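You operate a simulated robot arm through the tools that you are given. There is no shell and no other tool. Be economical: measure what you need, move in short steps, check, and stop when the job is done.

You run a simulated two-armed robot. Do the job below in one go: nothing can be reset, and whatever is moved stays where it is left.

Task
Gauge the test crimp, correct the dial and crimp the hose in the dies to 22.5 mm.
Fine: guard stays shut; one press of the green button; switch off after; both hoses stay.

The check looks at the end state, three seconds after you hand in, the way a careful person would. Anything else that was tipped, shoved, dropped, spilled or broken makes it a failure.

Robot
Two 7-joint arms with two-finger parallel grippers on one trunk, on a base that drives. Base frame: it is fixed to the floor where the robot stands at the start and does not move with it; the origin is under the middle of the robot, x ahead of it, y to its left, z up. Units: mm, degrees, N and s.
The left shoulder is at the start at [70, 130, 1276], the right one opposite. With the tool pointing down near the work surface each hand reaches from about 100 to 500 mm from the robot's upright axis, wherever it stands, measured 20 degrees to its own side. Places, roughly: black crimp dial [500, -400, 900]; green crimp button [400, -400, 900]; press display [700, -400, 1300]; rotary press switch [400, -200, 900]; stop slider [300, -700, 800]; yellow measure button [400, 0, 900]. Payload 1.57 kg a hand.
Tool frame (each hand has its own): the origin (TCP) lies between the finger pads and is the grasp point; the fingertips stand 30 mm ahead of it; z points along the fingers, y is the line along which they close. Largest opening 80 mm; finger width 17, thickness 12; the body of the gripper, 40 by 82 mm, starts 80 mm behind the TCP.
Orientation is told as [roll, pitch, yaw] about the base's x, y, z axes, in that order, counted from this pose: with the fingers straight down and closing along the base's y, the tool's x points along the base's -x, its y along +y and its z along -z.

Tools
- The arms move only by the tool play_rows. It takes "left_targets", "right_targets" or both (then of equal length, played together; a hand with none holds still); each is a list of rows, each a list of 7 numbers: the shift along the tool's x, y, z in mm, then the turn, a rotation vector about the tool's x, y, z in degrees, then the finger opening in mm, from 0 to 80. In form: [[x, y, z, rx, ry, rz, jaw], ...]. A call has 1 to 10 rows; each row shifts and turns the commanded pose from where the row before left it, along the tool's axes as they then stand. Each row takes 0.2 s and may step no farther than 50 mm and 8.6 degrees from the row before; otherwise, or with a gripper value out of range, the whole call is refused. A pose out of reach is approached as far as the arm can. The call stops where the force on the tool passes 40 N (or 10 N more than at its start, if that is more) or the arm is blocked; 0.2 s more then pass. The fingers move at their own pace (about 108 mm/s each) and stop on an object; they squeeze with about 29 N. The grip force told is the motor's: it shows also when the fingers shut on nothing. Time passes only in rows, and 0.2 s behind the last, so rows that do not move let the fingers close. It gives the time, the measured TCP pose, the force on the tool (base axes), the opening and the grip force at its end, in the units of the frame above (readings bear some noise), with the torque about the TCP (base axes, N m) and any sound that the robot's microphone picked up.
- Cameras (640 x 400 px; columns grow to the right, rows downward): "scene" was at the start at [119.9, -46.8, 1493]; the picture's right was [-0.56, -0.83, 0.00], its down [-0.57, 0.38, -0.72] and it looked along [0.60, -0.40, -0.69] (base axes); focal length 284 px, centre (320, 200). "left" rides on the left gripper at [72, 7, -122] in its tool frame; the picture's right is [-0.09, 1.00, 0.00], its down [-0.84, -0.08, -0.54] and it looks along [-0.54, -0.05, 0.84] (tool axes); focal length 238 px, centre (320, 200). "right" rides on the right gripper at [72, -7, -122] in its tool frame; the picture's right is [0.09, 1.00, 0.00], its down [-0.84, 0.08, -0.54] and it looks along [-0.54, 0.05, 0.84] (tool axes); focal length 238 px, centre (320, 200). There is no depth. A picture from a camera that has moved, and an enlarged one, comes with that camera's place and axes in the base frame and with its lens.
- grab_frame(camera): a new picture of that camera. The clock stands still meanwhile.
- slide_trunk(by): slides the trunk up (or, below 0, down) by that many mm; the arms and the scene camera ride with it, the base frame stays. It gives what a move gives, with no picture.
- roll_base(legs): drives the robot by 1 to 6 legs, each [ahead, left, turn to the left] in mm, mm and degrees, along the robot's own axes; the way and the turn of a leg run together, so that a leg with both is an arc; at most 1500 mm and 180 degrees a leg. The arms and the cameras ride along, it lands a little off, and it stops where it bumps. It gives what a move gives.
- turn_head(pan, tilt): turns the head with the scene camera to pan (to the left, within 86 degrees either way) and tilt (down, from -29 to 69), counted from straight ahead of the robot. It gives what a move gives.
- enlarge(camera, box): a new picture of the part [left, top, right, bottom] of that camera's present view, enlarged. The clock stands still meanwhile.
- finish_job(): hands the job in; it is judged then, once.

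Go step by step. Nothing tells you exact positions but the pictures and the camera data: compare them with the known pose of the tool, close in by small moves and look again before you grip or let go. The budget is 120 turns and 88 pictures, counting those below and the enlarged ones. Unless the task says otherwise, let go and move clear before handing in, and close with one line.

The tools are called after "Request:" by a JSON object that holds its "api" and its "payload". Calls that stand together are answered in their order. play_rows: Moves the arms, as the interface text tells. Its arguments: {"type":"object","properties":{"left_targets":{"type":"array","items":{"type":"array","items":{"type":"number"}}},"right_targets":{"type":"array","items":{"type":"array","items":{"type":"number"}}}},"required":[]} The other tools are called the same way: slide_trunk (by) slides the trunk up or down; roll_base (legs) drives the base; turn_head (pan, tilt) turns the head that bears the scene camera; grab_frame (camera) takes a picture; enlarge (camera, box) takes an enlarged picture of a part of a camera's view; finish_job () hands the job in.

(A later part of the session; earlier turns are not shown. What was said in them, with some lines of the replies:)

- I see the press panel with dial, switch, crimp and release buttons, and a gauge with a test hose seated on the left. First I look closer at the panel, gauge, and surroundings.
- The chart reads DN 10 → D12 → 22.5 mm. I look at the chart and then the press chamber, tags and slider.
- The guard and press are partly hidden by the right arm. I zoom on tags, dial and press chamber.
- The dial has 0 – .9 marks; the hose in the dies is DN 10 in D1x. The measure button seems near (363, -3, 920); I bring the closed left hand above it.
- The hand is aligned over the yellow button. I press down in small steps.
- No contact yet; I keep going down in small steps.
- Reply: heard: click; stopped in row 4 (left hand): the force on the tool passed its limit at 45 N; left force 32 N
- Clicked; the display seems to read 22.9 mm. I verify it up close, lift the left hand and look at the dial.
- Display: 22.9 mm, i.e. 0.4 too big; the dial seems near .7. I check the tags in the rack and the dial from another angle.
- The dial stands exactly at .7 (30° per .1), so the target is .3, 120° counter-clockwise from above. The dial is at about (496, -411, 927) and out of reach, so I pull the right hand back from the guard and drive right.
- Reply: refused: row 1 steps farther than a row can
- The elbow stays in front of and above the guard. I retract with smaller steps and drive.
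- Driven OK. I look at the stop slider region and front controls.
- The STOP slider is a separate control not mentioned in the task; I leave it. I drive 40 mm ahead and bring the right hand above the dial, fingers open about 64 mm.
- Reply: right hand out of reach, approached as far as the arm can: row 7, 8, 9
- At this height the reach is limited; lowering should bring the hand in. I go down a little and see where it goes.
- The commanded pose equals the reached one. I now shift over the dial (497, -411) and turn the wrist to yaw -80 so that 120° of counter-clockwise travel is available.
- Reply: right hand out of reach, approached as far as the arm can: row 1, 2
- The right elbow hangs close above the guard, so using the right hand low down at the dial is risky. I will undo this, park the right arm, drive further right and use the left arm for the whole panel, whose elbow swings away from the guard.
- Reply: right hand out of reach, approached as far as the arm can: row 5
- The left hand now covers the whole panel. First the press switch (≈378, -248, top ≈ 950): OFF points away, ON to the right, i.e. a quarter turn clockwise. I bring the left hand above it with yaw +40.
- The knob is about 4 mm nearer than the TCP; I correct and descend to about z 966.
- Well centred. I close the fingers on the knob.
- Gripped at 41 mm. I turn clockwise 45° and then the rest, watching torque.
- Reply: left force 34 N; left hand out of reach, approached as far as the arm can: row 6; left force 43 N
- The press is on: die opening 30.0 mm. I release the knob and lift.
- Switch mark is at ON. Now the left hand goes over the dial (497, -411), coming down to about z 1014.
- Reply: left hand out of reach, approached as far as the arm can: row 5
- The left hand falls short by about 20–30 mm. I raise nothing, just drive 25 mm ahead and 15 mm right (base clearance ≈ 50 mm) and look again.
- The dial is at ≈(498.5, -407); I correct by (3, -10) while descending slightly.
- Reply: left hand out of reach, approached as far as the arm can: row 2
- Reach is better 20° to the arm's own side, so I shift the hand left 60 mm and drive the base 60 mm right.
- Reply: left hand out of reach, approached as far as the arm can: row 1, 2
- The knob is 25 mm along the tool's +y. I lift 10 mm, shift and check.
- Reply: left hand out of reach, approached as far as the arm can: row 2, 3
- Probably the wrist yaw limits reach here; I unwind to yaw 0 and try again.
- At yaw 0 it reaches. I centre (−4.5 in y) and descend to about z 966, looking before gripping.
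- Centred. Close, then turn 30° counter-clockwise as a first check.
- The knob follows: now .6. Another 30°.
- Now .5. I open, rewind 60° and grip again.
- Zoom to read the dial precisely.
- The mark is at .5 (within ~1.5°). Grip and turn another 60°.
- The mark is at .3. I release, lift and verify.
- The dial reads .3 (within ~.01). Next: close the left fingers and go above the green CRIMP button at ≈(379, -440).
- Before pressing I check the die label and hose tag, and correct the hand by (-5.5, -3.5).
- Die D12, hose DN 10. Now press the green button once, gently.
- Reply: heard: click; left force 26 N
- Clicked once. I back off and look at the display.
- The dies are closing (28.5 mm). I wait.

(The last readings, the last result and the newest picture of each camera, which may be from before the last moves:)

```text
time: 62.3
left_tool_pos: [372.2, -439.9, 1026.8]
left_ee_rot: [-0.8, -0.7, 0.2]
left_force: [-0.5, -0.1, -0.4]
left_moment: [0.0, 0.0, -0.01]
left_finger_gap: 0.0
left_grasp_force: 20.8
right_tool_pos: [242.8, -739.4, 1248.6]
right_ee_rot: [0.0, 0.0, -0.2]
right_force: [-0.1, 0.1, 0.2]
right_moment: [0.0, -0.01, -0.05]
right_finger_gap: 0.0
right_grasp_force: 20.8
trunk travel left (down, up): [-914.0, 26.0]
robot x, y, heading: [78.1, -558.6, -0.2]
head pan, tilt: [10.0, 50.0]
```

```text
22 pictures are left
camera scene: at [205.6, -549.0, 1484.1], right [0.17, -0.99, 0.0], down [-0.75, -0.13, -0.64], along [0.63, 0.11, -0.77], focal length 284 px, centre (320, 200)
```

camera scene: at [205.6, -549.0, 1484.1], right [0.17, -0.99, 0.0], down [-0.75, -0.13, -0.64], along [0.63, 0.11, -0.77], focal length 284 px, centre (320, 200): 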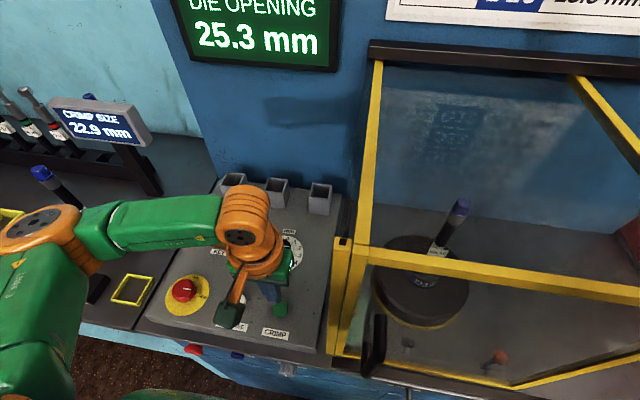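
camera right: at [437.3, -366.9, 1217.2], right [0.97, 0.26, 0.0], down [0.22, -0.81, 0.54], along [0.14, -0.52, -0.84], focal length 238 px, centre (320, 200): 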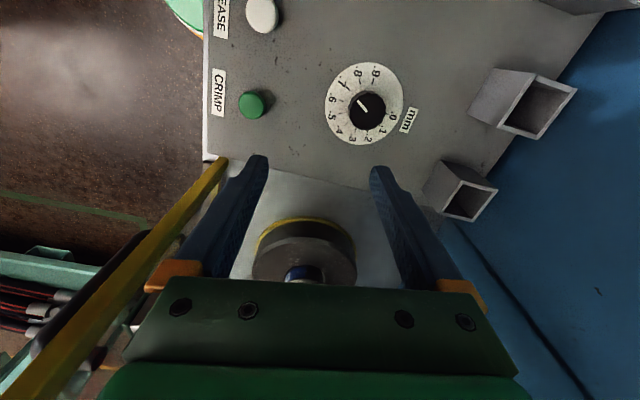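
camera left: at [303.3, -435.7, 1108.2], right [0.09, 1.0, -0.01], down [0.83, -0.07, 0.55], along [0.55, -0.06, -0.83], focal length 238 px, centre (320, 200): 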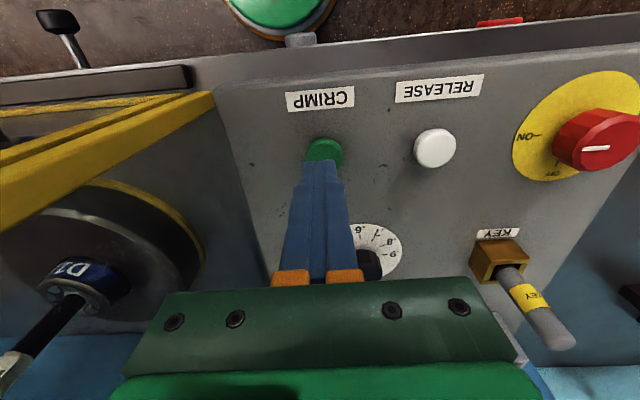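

25.3 mm and closing; I wait about 4.4 s more.

Request:
{"api": "play_rows", "payload": {"left_targets": [[0, 0, 0, 0, 0, 0, 0], [0, 0, 0, 0, 0, 0, 0], [0, 0, 0, 0, 0, 0, 0], [0, 0, 0, 0, 0, 0, 0], [0, 0, 0, 0, 0, 0, 0], [0, 0, 0, 0, 0, 0, 0], [0, 0, 0, 0, 0, 0, 0], [0, 0, 0, 0, 0, 0, 0], [0, 0, 0, 0, 0, 0, 0], [0, 0, 0, 0, 0, 0, 0]]}}

Request:
{"api": "play_rows", "payload": {"left_targets": [[0, 0, 0, 0, 0, 0, 0], [0, 0, 0, 0, 0, 0, 0], [0, 0, 0, 0, 0, 0, 0], [0, 0, 0, 0, 0, 0, 0], [0, 0, 0, 0, 0, 0, 0], [0, 0, 0, 0, 0, 0, 0], [0, 0, 0, 0, 0, 0, 0], [0, 0, 0, 0, 0, 0, 0], [0, 0, 0, 0, 0, 0, 0], [0, 0, 0, 0, 0, 0, 0]]}}

Request:
{"api": "grab_frame", "payload": {"camera": "scene"}}

```text
time: 64.5
left_tool_pos: [373.1, -438.7, 1027.9]
left_ee_rot: [-0.9, -0.7, 0.1]
left_force: [-0.5, -0.5, -0.1]
left_moment: [0.01, -0.01, -0.03]
left_finger_gap: 0.0
left_grasp_force: 21.1
right_tool_pos: [243.3, -739.1, 1250.8]
right_ee_rot: [0.0, 0.0, -0.2]
right_force: [0.2, 0.0, 0.0]
right_moment: [-0.01, 0.0, 0.0]
right_finger_gap: 0.0
right_grasp_force: 21.4
trunk travel left (down, up): [-914.0, 26.0]
robot x, y, heading: [79.0, -559.0, -0.4]
head pan, tilt: [10.0, 50.0]
```

```text
time: 66.7
left_tool_pos: [373.3, -439.4, 1026.9]
left_ee_rot: [-0.8, -0.5, 0.1]
left_force: [-0.2, -0.7, -0.3]
left_moment: [0.0, -0.01, 0.01]
left_finger_gap: 0.2
left_grasp_force: 21.9
right_tool_pos: [243.2, -739.9, 1249.1]
right_ee_rot: [0.0, -0.1, -0.3]
right_force: [-0.1, -0.3, 0.1]
right_moment: [0.01, 0.0, 0.0]
right_finger_gap: 0.0
right_grasp_force: 21.3
trunk travel left (down, up): [-914.0, 26.0]
robot x, y, heading: [79.4, -558.1, -0.4]
head pan, tilt: [10.0, 50.0]
```

```text
21 pictures are left
camera scene: at [205.6, -549.0, 1484.1], right [0.17, -0.99, 0.0], down [-0.75, -0.13, -0.64], along [0.63, 0.11, -0.77], focal length 284 px, centre (320, 200)
```

scene: 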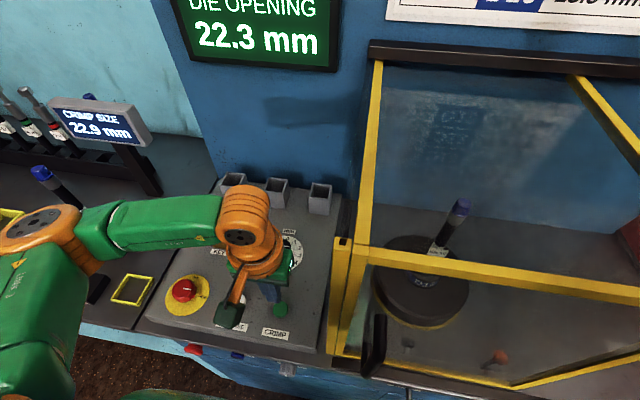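

Display holds 22.3 = 22.0 + .3 (machine runs 0.2 under the real size, consistent with 22.9 at .7), so the crimp should be 22.5. I move to the switch while checking that the display stays put.

Request:
{"api": "play_rows", "payload": {"left_targets": [[0, 20, -30, 0, 0, 0, 0], [-1, 43, 0, 0, 0, 0, 75], [-1, 43, 0, 0, 0, 0, 75], [-1, 43, 0, 0, 0, 0, 75], [0, 42, 0, 0, 0, 0, 75], [0, 0, 0, 0, 0, 7, 75], [0, 0, 0, 0, 0, 7, 75], [0, 0, 0, 0, 0, 6, 75]]}}

Request:
{"api": "grab_frame", "payload": {"camera": "left"}}

Request:
{"api": "grab_frame", "payload": {"camera": "scene"}}

```text
time: 68.5
left_tool_pos: [375.3, -247.8, 1056.7]
left_ee_rot: [-0.6, -0.8, -20.0]
left_force: [-0.2, -0.4, -1.0]
left_moment: [0.02, -0.03, 0.0]
left_finger_gap: 74.9
left_grasp_force: 0.1
right_tool_pos: [243.3, -739.5, 1249.3]
right_ee_rot: [0.0, 0.0, -0.2]
right_force: [-0.1, -0.3, -0.1]
right_moment: [-0.03, 0.01, -0.01]
right_finger_gap: 0.1
right_grasp_force: 21.1
trunk travel left (down, up): [-914.0, 26.0]
robot x, y, heading: [79.3, -562.5, -0.6]
head pan, tilt: [10.0, 50.0]
```

```text
20 pictures are left
camera left: at [310.3, -216.4, 1176.7], right [0.43, 0.9, -0.01], down [0.75, -0.35, 0.55], along [0.5, -0.24, -0.83], focal length 238 px, centre (320, 200)
```

left: 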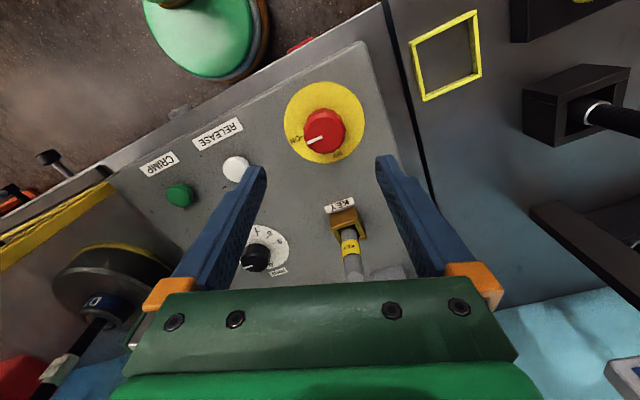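

```text
19 pictures are left
camera scene: at [205.4, -548.6, 1484.1], right [0.17, -0.99, 0.0], down [-0.75, -0.13, -0.64], along [0.63, 0.11, -0.77], focal length 284 px, centre (320, 200)
```

scene: 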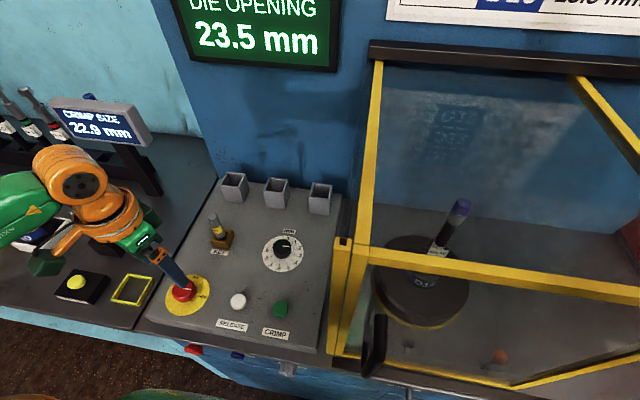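

The cycle has finished and the dies open again by themselves. I descend on the switch knob while it opens, then grip only when it is fully open.

Request:
{"api": "play_rows", "payload": {"left_targets": [[0, 2.7, 30, 0, 0, 0, 75], [0, 0, 30, 0, 0, 0, 75], [0, 0, 20, 0, 0, 0, 75], [0, 0, 12, 0, 0, 0, 75], [0, 0, 0, 0, 0, 0, 75], [0, 0, 0, 0, 0, 0, 75], [0, 0, 0, 0, 0, 0, 75], [0, 0, 0, 0, 0, 0, 75], [0, 0, 0, 0, 0, 0, 75], [0, 0, 0, 0, 0, 0, 75]]}}

Request:
{"api": "play_rows", "payload": {"left_targets": [[0, 0, 0, 0, 0, 0, 75], [0, 0, 0, 0, 0, 0, 75], [0, 0, 0, 0, 0, 0, 75], [0, 0, 0, 0, 0, 0, 75], [0, 0, 0, 0, 0, 0, 75], [0, 0, 0, 0, 0, 0, 75], [0, 0, 0, 0, 0, 0, 75], [0, 0, 0, 0, 0, 0, 75], [0, 0, 0, 0, 0, 0, 75], [0, 0, 0, 0, 0, 0, 75]]}}

Request:
{"api": "play_rows", "payload": {"left_targets": [[0, 0, 0, 0, 0, 0, 75], [0, 0, 0, 0, 0, 0, 75], [0, 0, 0, 0, 0, 0, 75], [0, 0, 0, 0, 0, 0, 75], [0, 0, 0, 0, 0, 0, 75], [0, 0, 0, 0, 0, 0, 75], [0, 0, 0, 0, 0, 0, 75], [0, 0, 0, 0, 0, 0, 75], [0, 0, 0, 0, 0, 0, 75], [0, 0, 0, 0, 0, 0, 75]]}}

Request:
{"api": "grab_frame", "payload": {"camera": "left"}}

Request:
{"api": "grab_frame", "payload": {"camera": "scene"}}

```text
time: 70.7
left_tool_pos: [377.7, -248.0, 965.5]
left_ee_rot: [-0.5, -0.8, -19.9]
left_force: [-0.7, 0.3, 0.5]
left_moment: [0.03, -0.01, 0.03]
left_finger_gap: 75.1
left_grasp_force: 0.1
right_tool_pos: [242.3, -738.3, 1248.6]
right_ee_rot: [-0.1, -0.1, -0.2]
right_force: [-0.2, 1.2, 0.5]
right_moment: [0.02, -0.01, 0.01]
right_finger_gap: 0.0
right_grasp_force: 21.1
trunk travel left (down, up): [-914.0, 26.0]
robot x, y, heading: [77.0, -559.4, -0.2]
head pan, tilt: [10.0, 50.0]
```

```text
time: 72.9
left_tool_pos: [377.8, -248.1, 964.9]
left_ee_rot: [-0.5, -0.8, -19.9]
left_force: [0.0, -0.4, 0.6]
left_moment: [0.01, 0.0, -0.02]
left_finger_gap: 75.2
left_grasp_force: 0.1
right_tool_pos: [241.8, -739.5, 1249.1]
right_ee_rot: [-0.1, 0.1, -0.2]
right_force: [0.2, -0.4, 0.0]
right_moment: [0.04, 0.03, 0.01]
right_finger_gap: 0.0
right_grasp_force: 21.3
trunk travel left (down, up): [-914.0, 26.0]
robot x, y, heading: [77.7, -562.9, -0.2]
head pan, tilt: [10.0, 50.0]
```

```text
time: 75.1
left_tool_pos: [378.6, -248.7, 965.5]
left_ee_rot: [-0.5, -0.8, -19.9]
left_force: [-0.1, 0.5, 0.2]
left_moment: [0.04, 0.01, -0.05]
left_finger_gap: 74.9
left_grasp_force: 0.0
right_tool_pos: [243.4, -740.1, 1249.9]
right_ee_rot: [0.0, 0.0, -0.2]
right_force: [0.9, 0.0, -0.8]
right_moment: [0.0, 0.01, -0.01]
right_finger_gap: 0.0
right_grasp_force: 21.8
trunk travel left (down, up): [-914.0, 26.0]
robot x, y, heading: [79.2, -554.5, -0.1]
head pan, tilt: [10.0, 50.0]
```

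```text
18 pictures are left
camera left: at [312.4, -215.9, 1085.7], right [0.43, 0.9, -0.01], down [0.75, -0.35, 0.55], along [0.5, -0.24, -0.83], focal length 238 px, centre (320, 200)
```

left: 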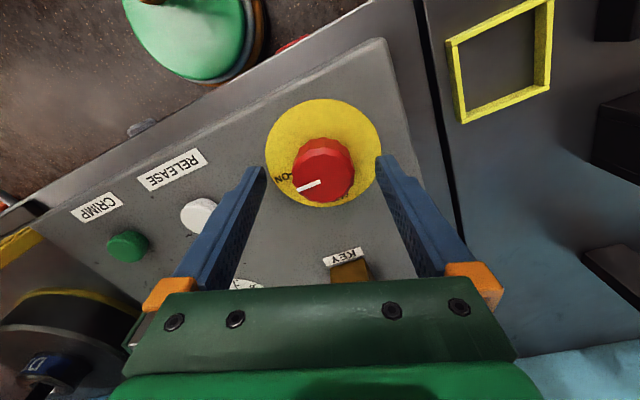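

```text
17 pictures are left
camera scene: at [205.6, -548.9, 1484.1], right [0.17, -0.99, 0.0], down [-0.75, -0.13, -0.64], along [0.63, 0.11, -0.77], focal length 284 px, centre (320, 200)
```

scene: 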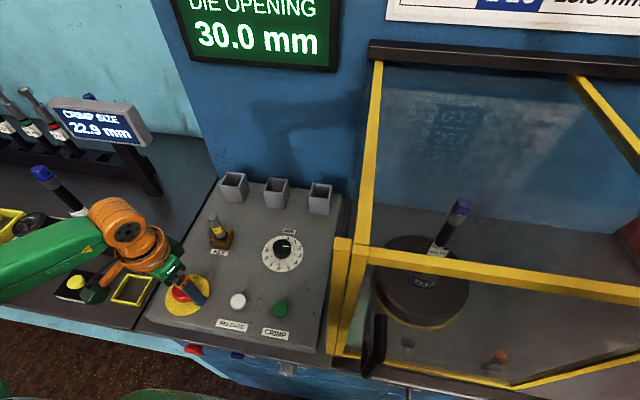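

Dies fully open at 30.0. I grip the switch and turn counter-clockwise.

Request:
{"api": "play_rows", "payload": {"left_targets": [[0, 0, 0, 0, 0, 0, 55], [0, 0, 0, 0, 0, 0, 40], [0, 0, 0, 0, 0, 0, 30], [0, 0, 0, 0, 0, 0, 30], [0, 0, 0, 0, 0, -7.5, 30], [0, 0, 0, 0, 0, -7.5, 30], [0, 0, 0, 0, 0, -7.5, 30], [0, 0, 0, 0, 0, -7.5, 30], [0, 0, 0, 0, 0, -7.5, 30], [0, 0, 0, 0, 0, -7.5, 30]]}}

Request:
{"api": "play_rows", "payload": {"left_targets": [[0, 0, 0, 0, 0, -7.5, 30], [0, 0, 0, 0, 0, -7.5, 30], [0, 0, 0, 0, 0, -7.5, 30], [0, 0, 0, 0, 0, -7.5, 30], [0, 0, 0, 0, 0, -7.5, 30]]}}

Request:
{"api": "grab_frame", "payload": {"camera": "left"}}

Request:
{"api": "grab_frame", "payload": {"camera": "scene"}}

```text
time: 77.3
left_tool_pos: [377.7, -246.4, 963.6]
left_ee_rot: [-1.2, -0.2, 25.3]
left_force: [6.3, 16.1, 22.8]
left_moment: [1.51, -0.44, -0.01]
left_finger_gap: 40.9
left_grasp_force: 44.4
right_tool_pos: [242.9, -736.0, 1250.0]
right_ee_rot: [-0.1, -0.1, -0.2]
right_force: [-0.3, -0.1, 0.3]
right_moment: [-0.01, -0.03, 0.03]
right_finger_gap: 0.0
right_grasp_force: 21.5
trunk travel left (down, up): [-914.0, 26.0]
robot x, y, heading: [80.4, -561.7, -0.0]
head pan, tilt: [10.0, 50.0]
```

```text
time: 78.5
left_tool_pos: [376.9, -248.4, 963.5]
left_ee_rot: [-0.7, 0.6, 62.8]
left_force: [6.6, 8.8, 12.2]
left_moment: [1.45, -0.04, -0.02]
left_finger_gap: 41.0
left_grasp_force: 44.6
right_tool_pos: [243.7, -738.6, 1247.7]
right_ee_rot: [-0.1, 0.1, -0.2]
right_force: [-0.4, 0.3, -0.3]
right_moment: [0.01, 0.02, 0.03]
right_finger_gap: 0.1
right_grasp_force: 21.3
trunk travel left (down, up): [-914.0, 26.0]
robot x, y, heading: [75.9, -564.3, -0.6]
head pan, tilt: [10.0, 50.0]
```

```text
16 pictures are left
camera left: at [338.8, -307.0, 1084.9], right [-0.84, 0.54, -0.01], down [0.45, 0.72, 0.54], along [0.3, 0.44, -0.84], focal length 238 px, centre (320, 200)
```

left: 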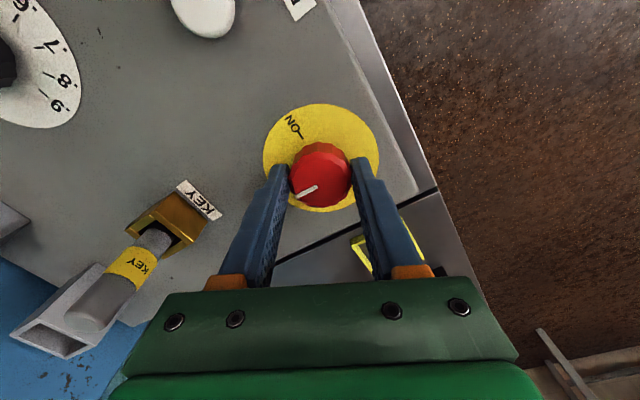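

```text
15 pictures are left
camera scene: at [206.7, -547.7, 1483.9], right [0.17, -0.99, 0.0], down [-0.76, -0.13, -0.64], along [0.63, 0.11, -0.77], focal length 284 px, centre (320, 200)
```

scene: 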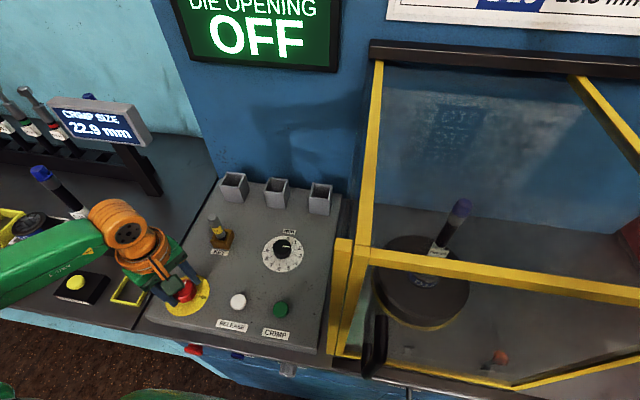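

The display shows OFF. A few degrees more to be square on OFF, then release and move clear.

Request:
{"api": "play_rows", "payload": {"left_targets": [[0, 0, 0, 0, 0, -3, 30], [0, 0, 0, 0, 0, 0, 75], [0, 0, 0, 0, 0, 0, 75], [0, 0, -30, 0, 0, 0, 75], [0, 0, -40, 0, 0, 0, 75], [0, 0, -40, 0, 0, 0, 75], [0, 0, -40, 0, 0, 0, 75], [0, 0, -40, 0, 0, 0, 75]]}}

Request:
{"api": "grab_frame", "payload": {"camera": "scene"}}

Request:
{"api": "enlarge", "payload": {"camera": "scene", "box": [150, 220, 310, 340]}}

Request:
{"api": "turn_head", "payload": {"pan": 5, "tilt": 15}}

Request:
{"api": "grab_frame", "payload": {"camera": "scene"}}

```text
time: 80.3
left_tool_pos: [375.2, -244.8, 1150.0]
left_ee_rot: [-0.8, 0.5, 65.6]
left_force: [0.2, -0.3, -0.1]
left_moment: [0.05, 0.02, -0.03]
left_finger_gap: 75.1
left_grasp_force: 0.0
right_tool_pos: [243.6, -740.4, 1249.4]
right_ee_rot: [0.0, 0.1, -0.2]
right_force: [0.1, -0.1, 0.1]
right_moment: [0.02, 0.01, -0.01]
right_finger_gap: 0.0
right_grasp_force: 21.6
trunk travel left (down, up): [-914.0, 26.0]
robot x, y, heading: [82.4, -562.7, -0.3]
head pan, tilt: [10.0, 50.0]
```

```text
14 pictures are left
camera scene: at [205.8, -549.5, 1484.0], right [0.17, -0.99, 0.0], down [-0.75, -0.13, -0.64], along [0.63, 0.11, -0.77], focal length 284 px, centre (320, 200)
```

scene: 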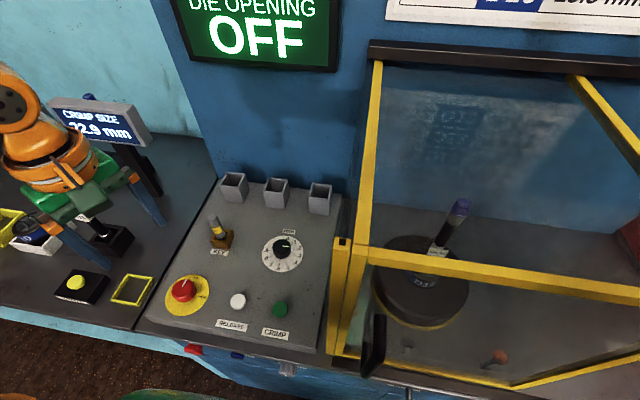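

```text
3.33 times, centred on (230, 280) of scene
camera zoom: at [205.8, -549.5, 1484.0], right [0.17, -0.99, 0.0], down [-0.75, -0.13, -0.64], along [0.63, 0.11, -0.77], focal length 948 px, centre (620, -67)
```

zoom: 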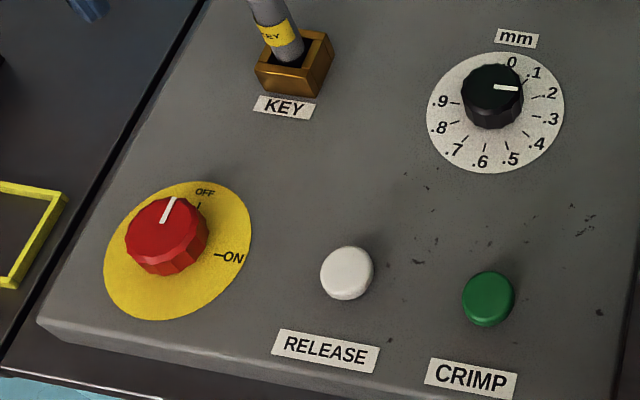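

```text
time: 81.3
left_tool_pos: [375.2, -245.1, 1147.9]
left_ee_rot: [-0.9, 0.5, 65.6]
left_force: [0.6, 0.2, -0.6]
left_moment: [0.0, -0.01, -0.01]
left_finger_gap: 74.8
left_grasp_force: 0.2
right_tool_pos: [243.1, -738.8, 1248.9]
right_ee_rot: [0.0, 0.0, -0.2]
right_force: [0.8, -0.7, -0.2]
right_moment: [0.01, 0.01, 0.02]
right_finger_gap: 0.1
right_grasp_force: 21.2
trunk travel left (down, up): [-914.0, 26.0]
robot x, y, heading: [77.5, -559.8, -0.1]
head pan, tilt: [5.0, 15.0]
```

```text
12 pictures are left
camera scene: at [222.7, -554.1, 1537.7], right [0.08, -1.0, 0.0], down [-0.26, -0.02, -0.97], along [0.96, 0.08, -0.26], focal length 284 px, centre (320, 200)
```

scene: 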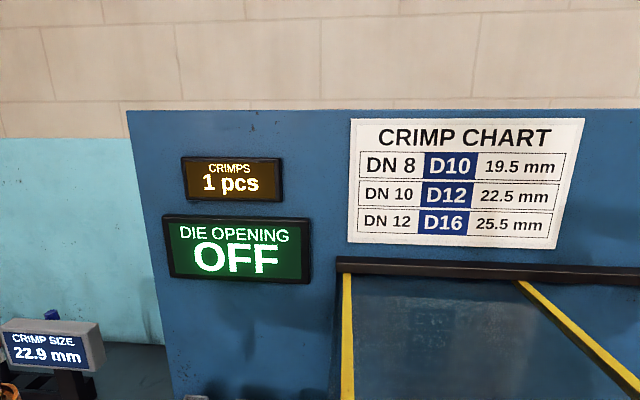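

One crimp is counted, the press is off, the guard is shut, both hoses are in place and both hands are clear; I hand in.

Request:
{"api": "finish_job", "payload": {}}

```text
The job is handed in.
```

I gauged the test crimp at 22.9 mm and turned the dial from .7 to .3. I then crimped the hose with one press of the green button and switched the press off. The dies closed to 22.3 mm on the display. The test crimp came out about 0.2 mm over the display figure, so the new crimp should be 22.5 mm, though I did not gauge it. The guard stayed shut and both hoses are still in place.
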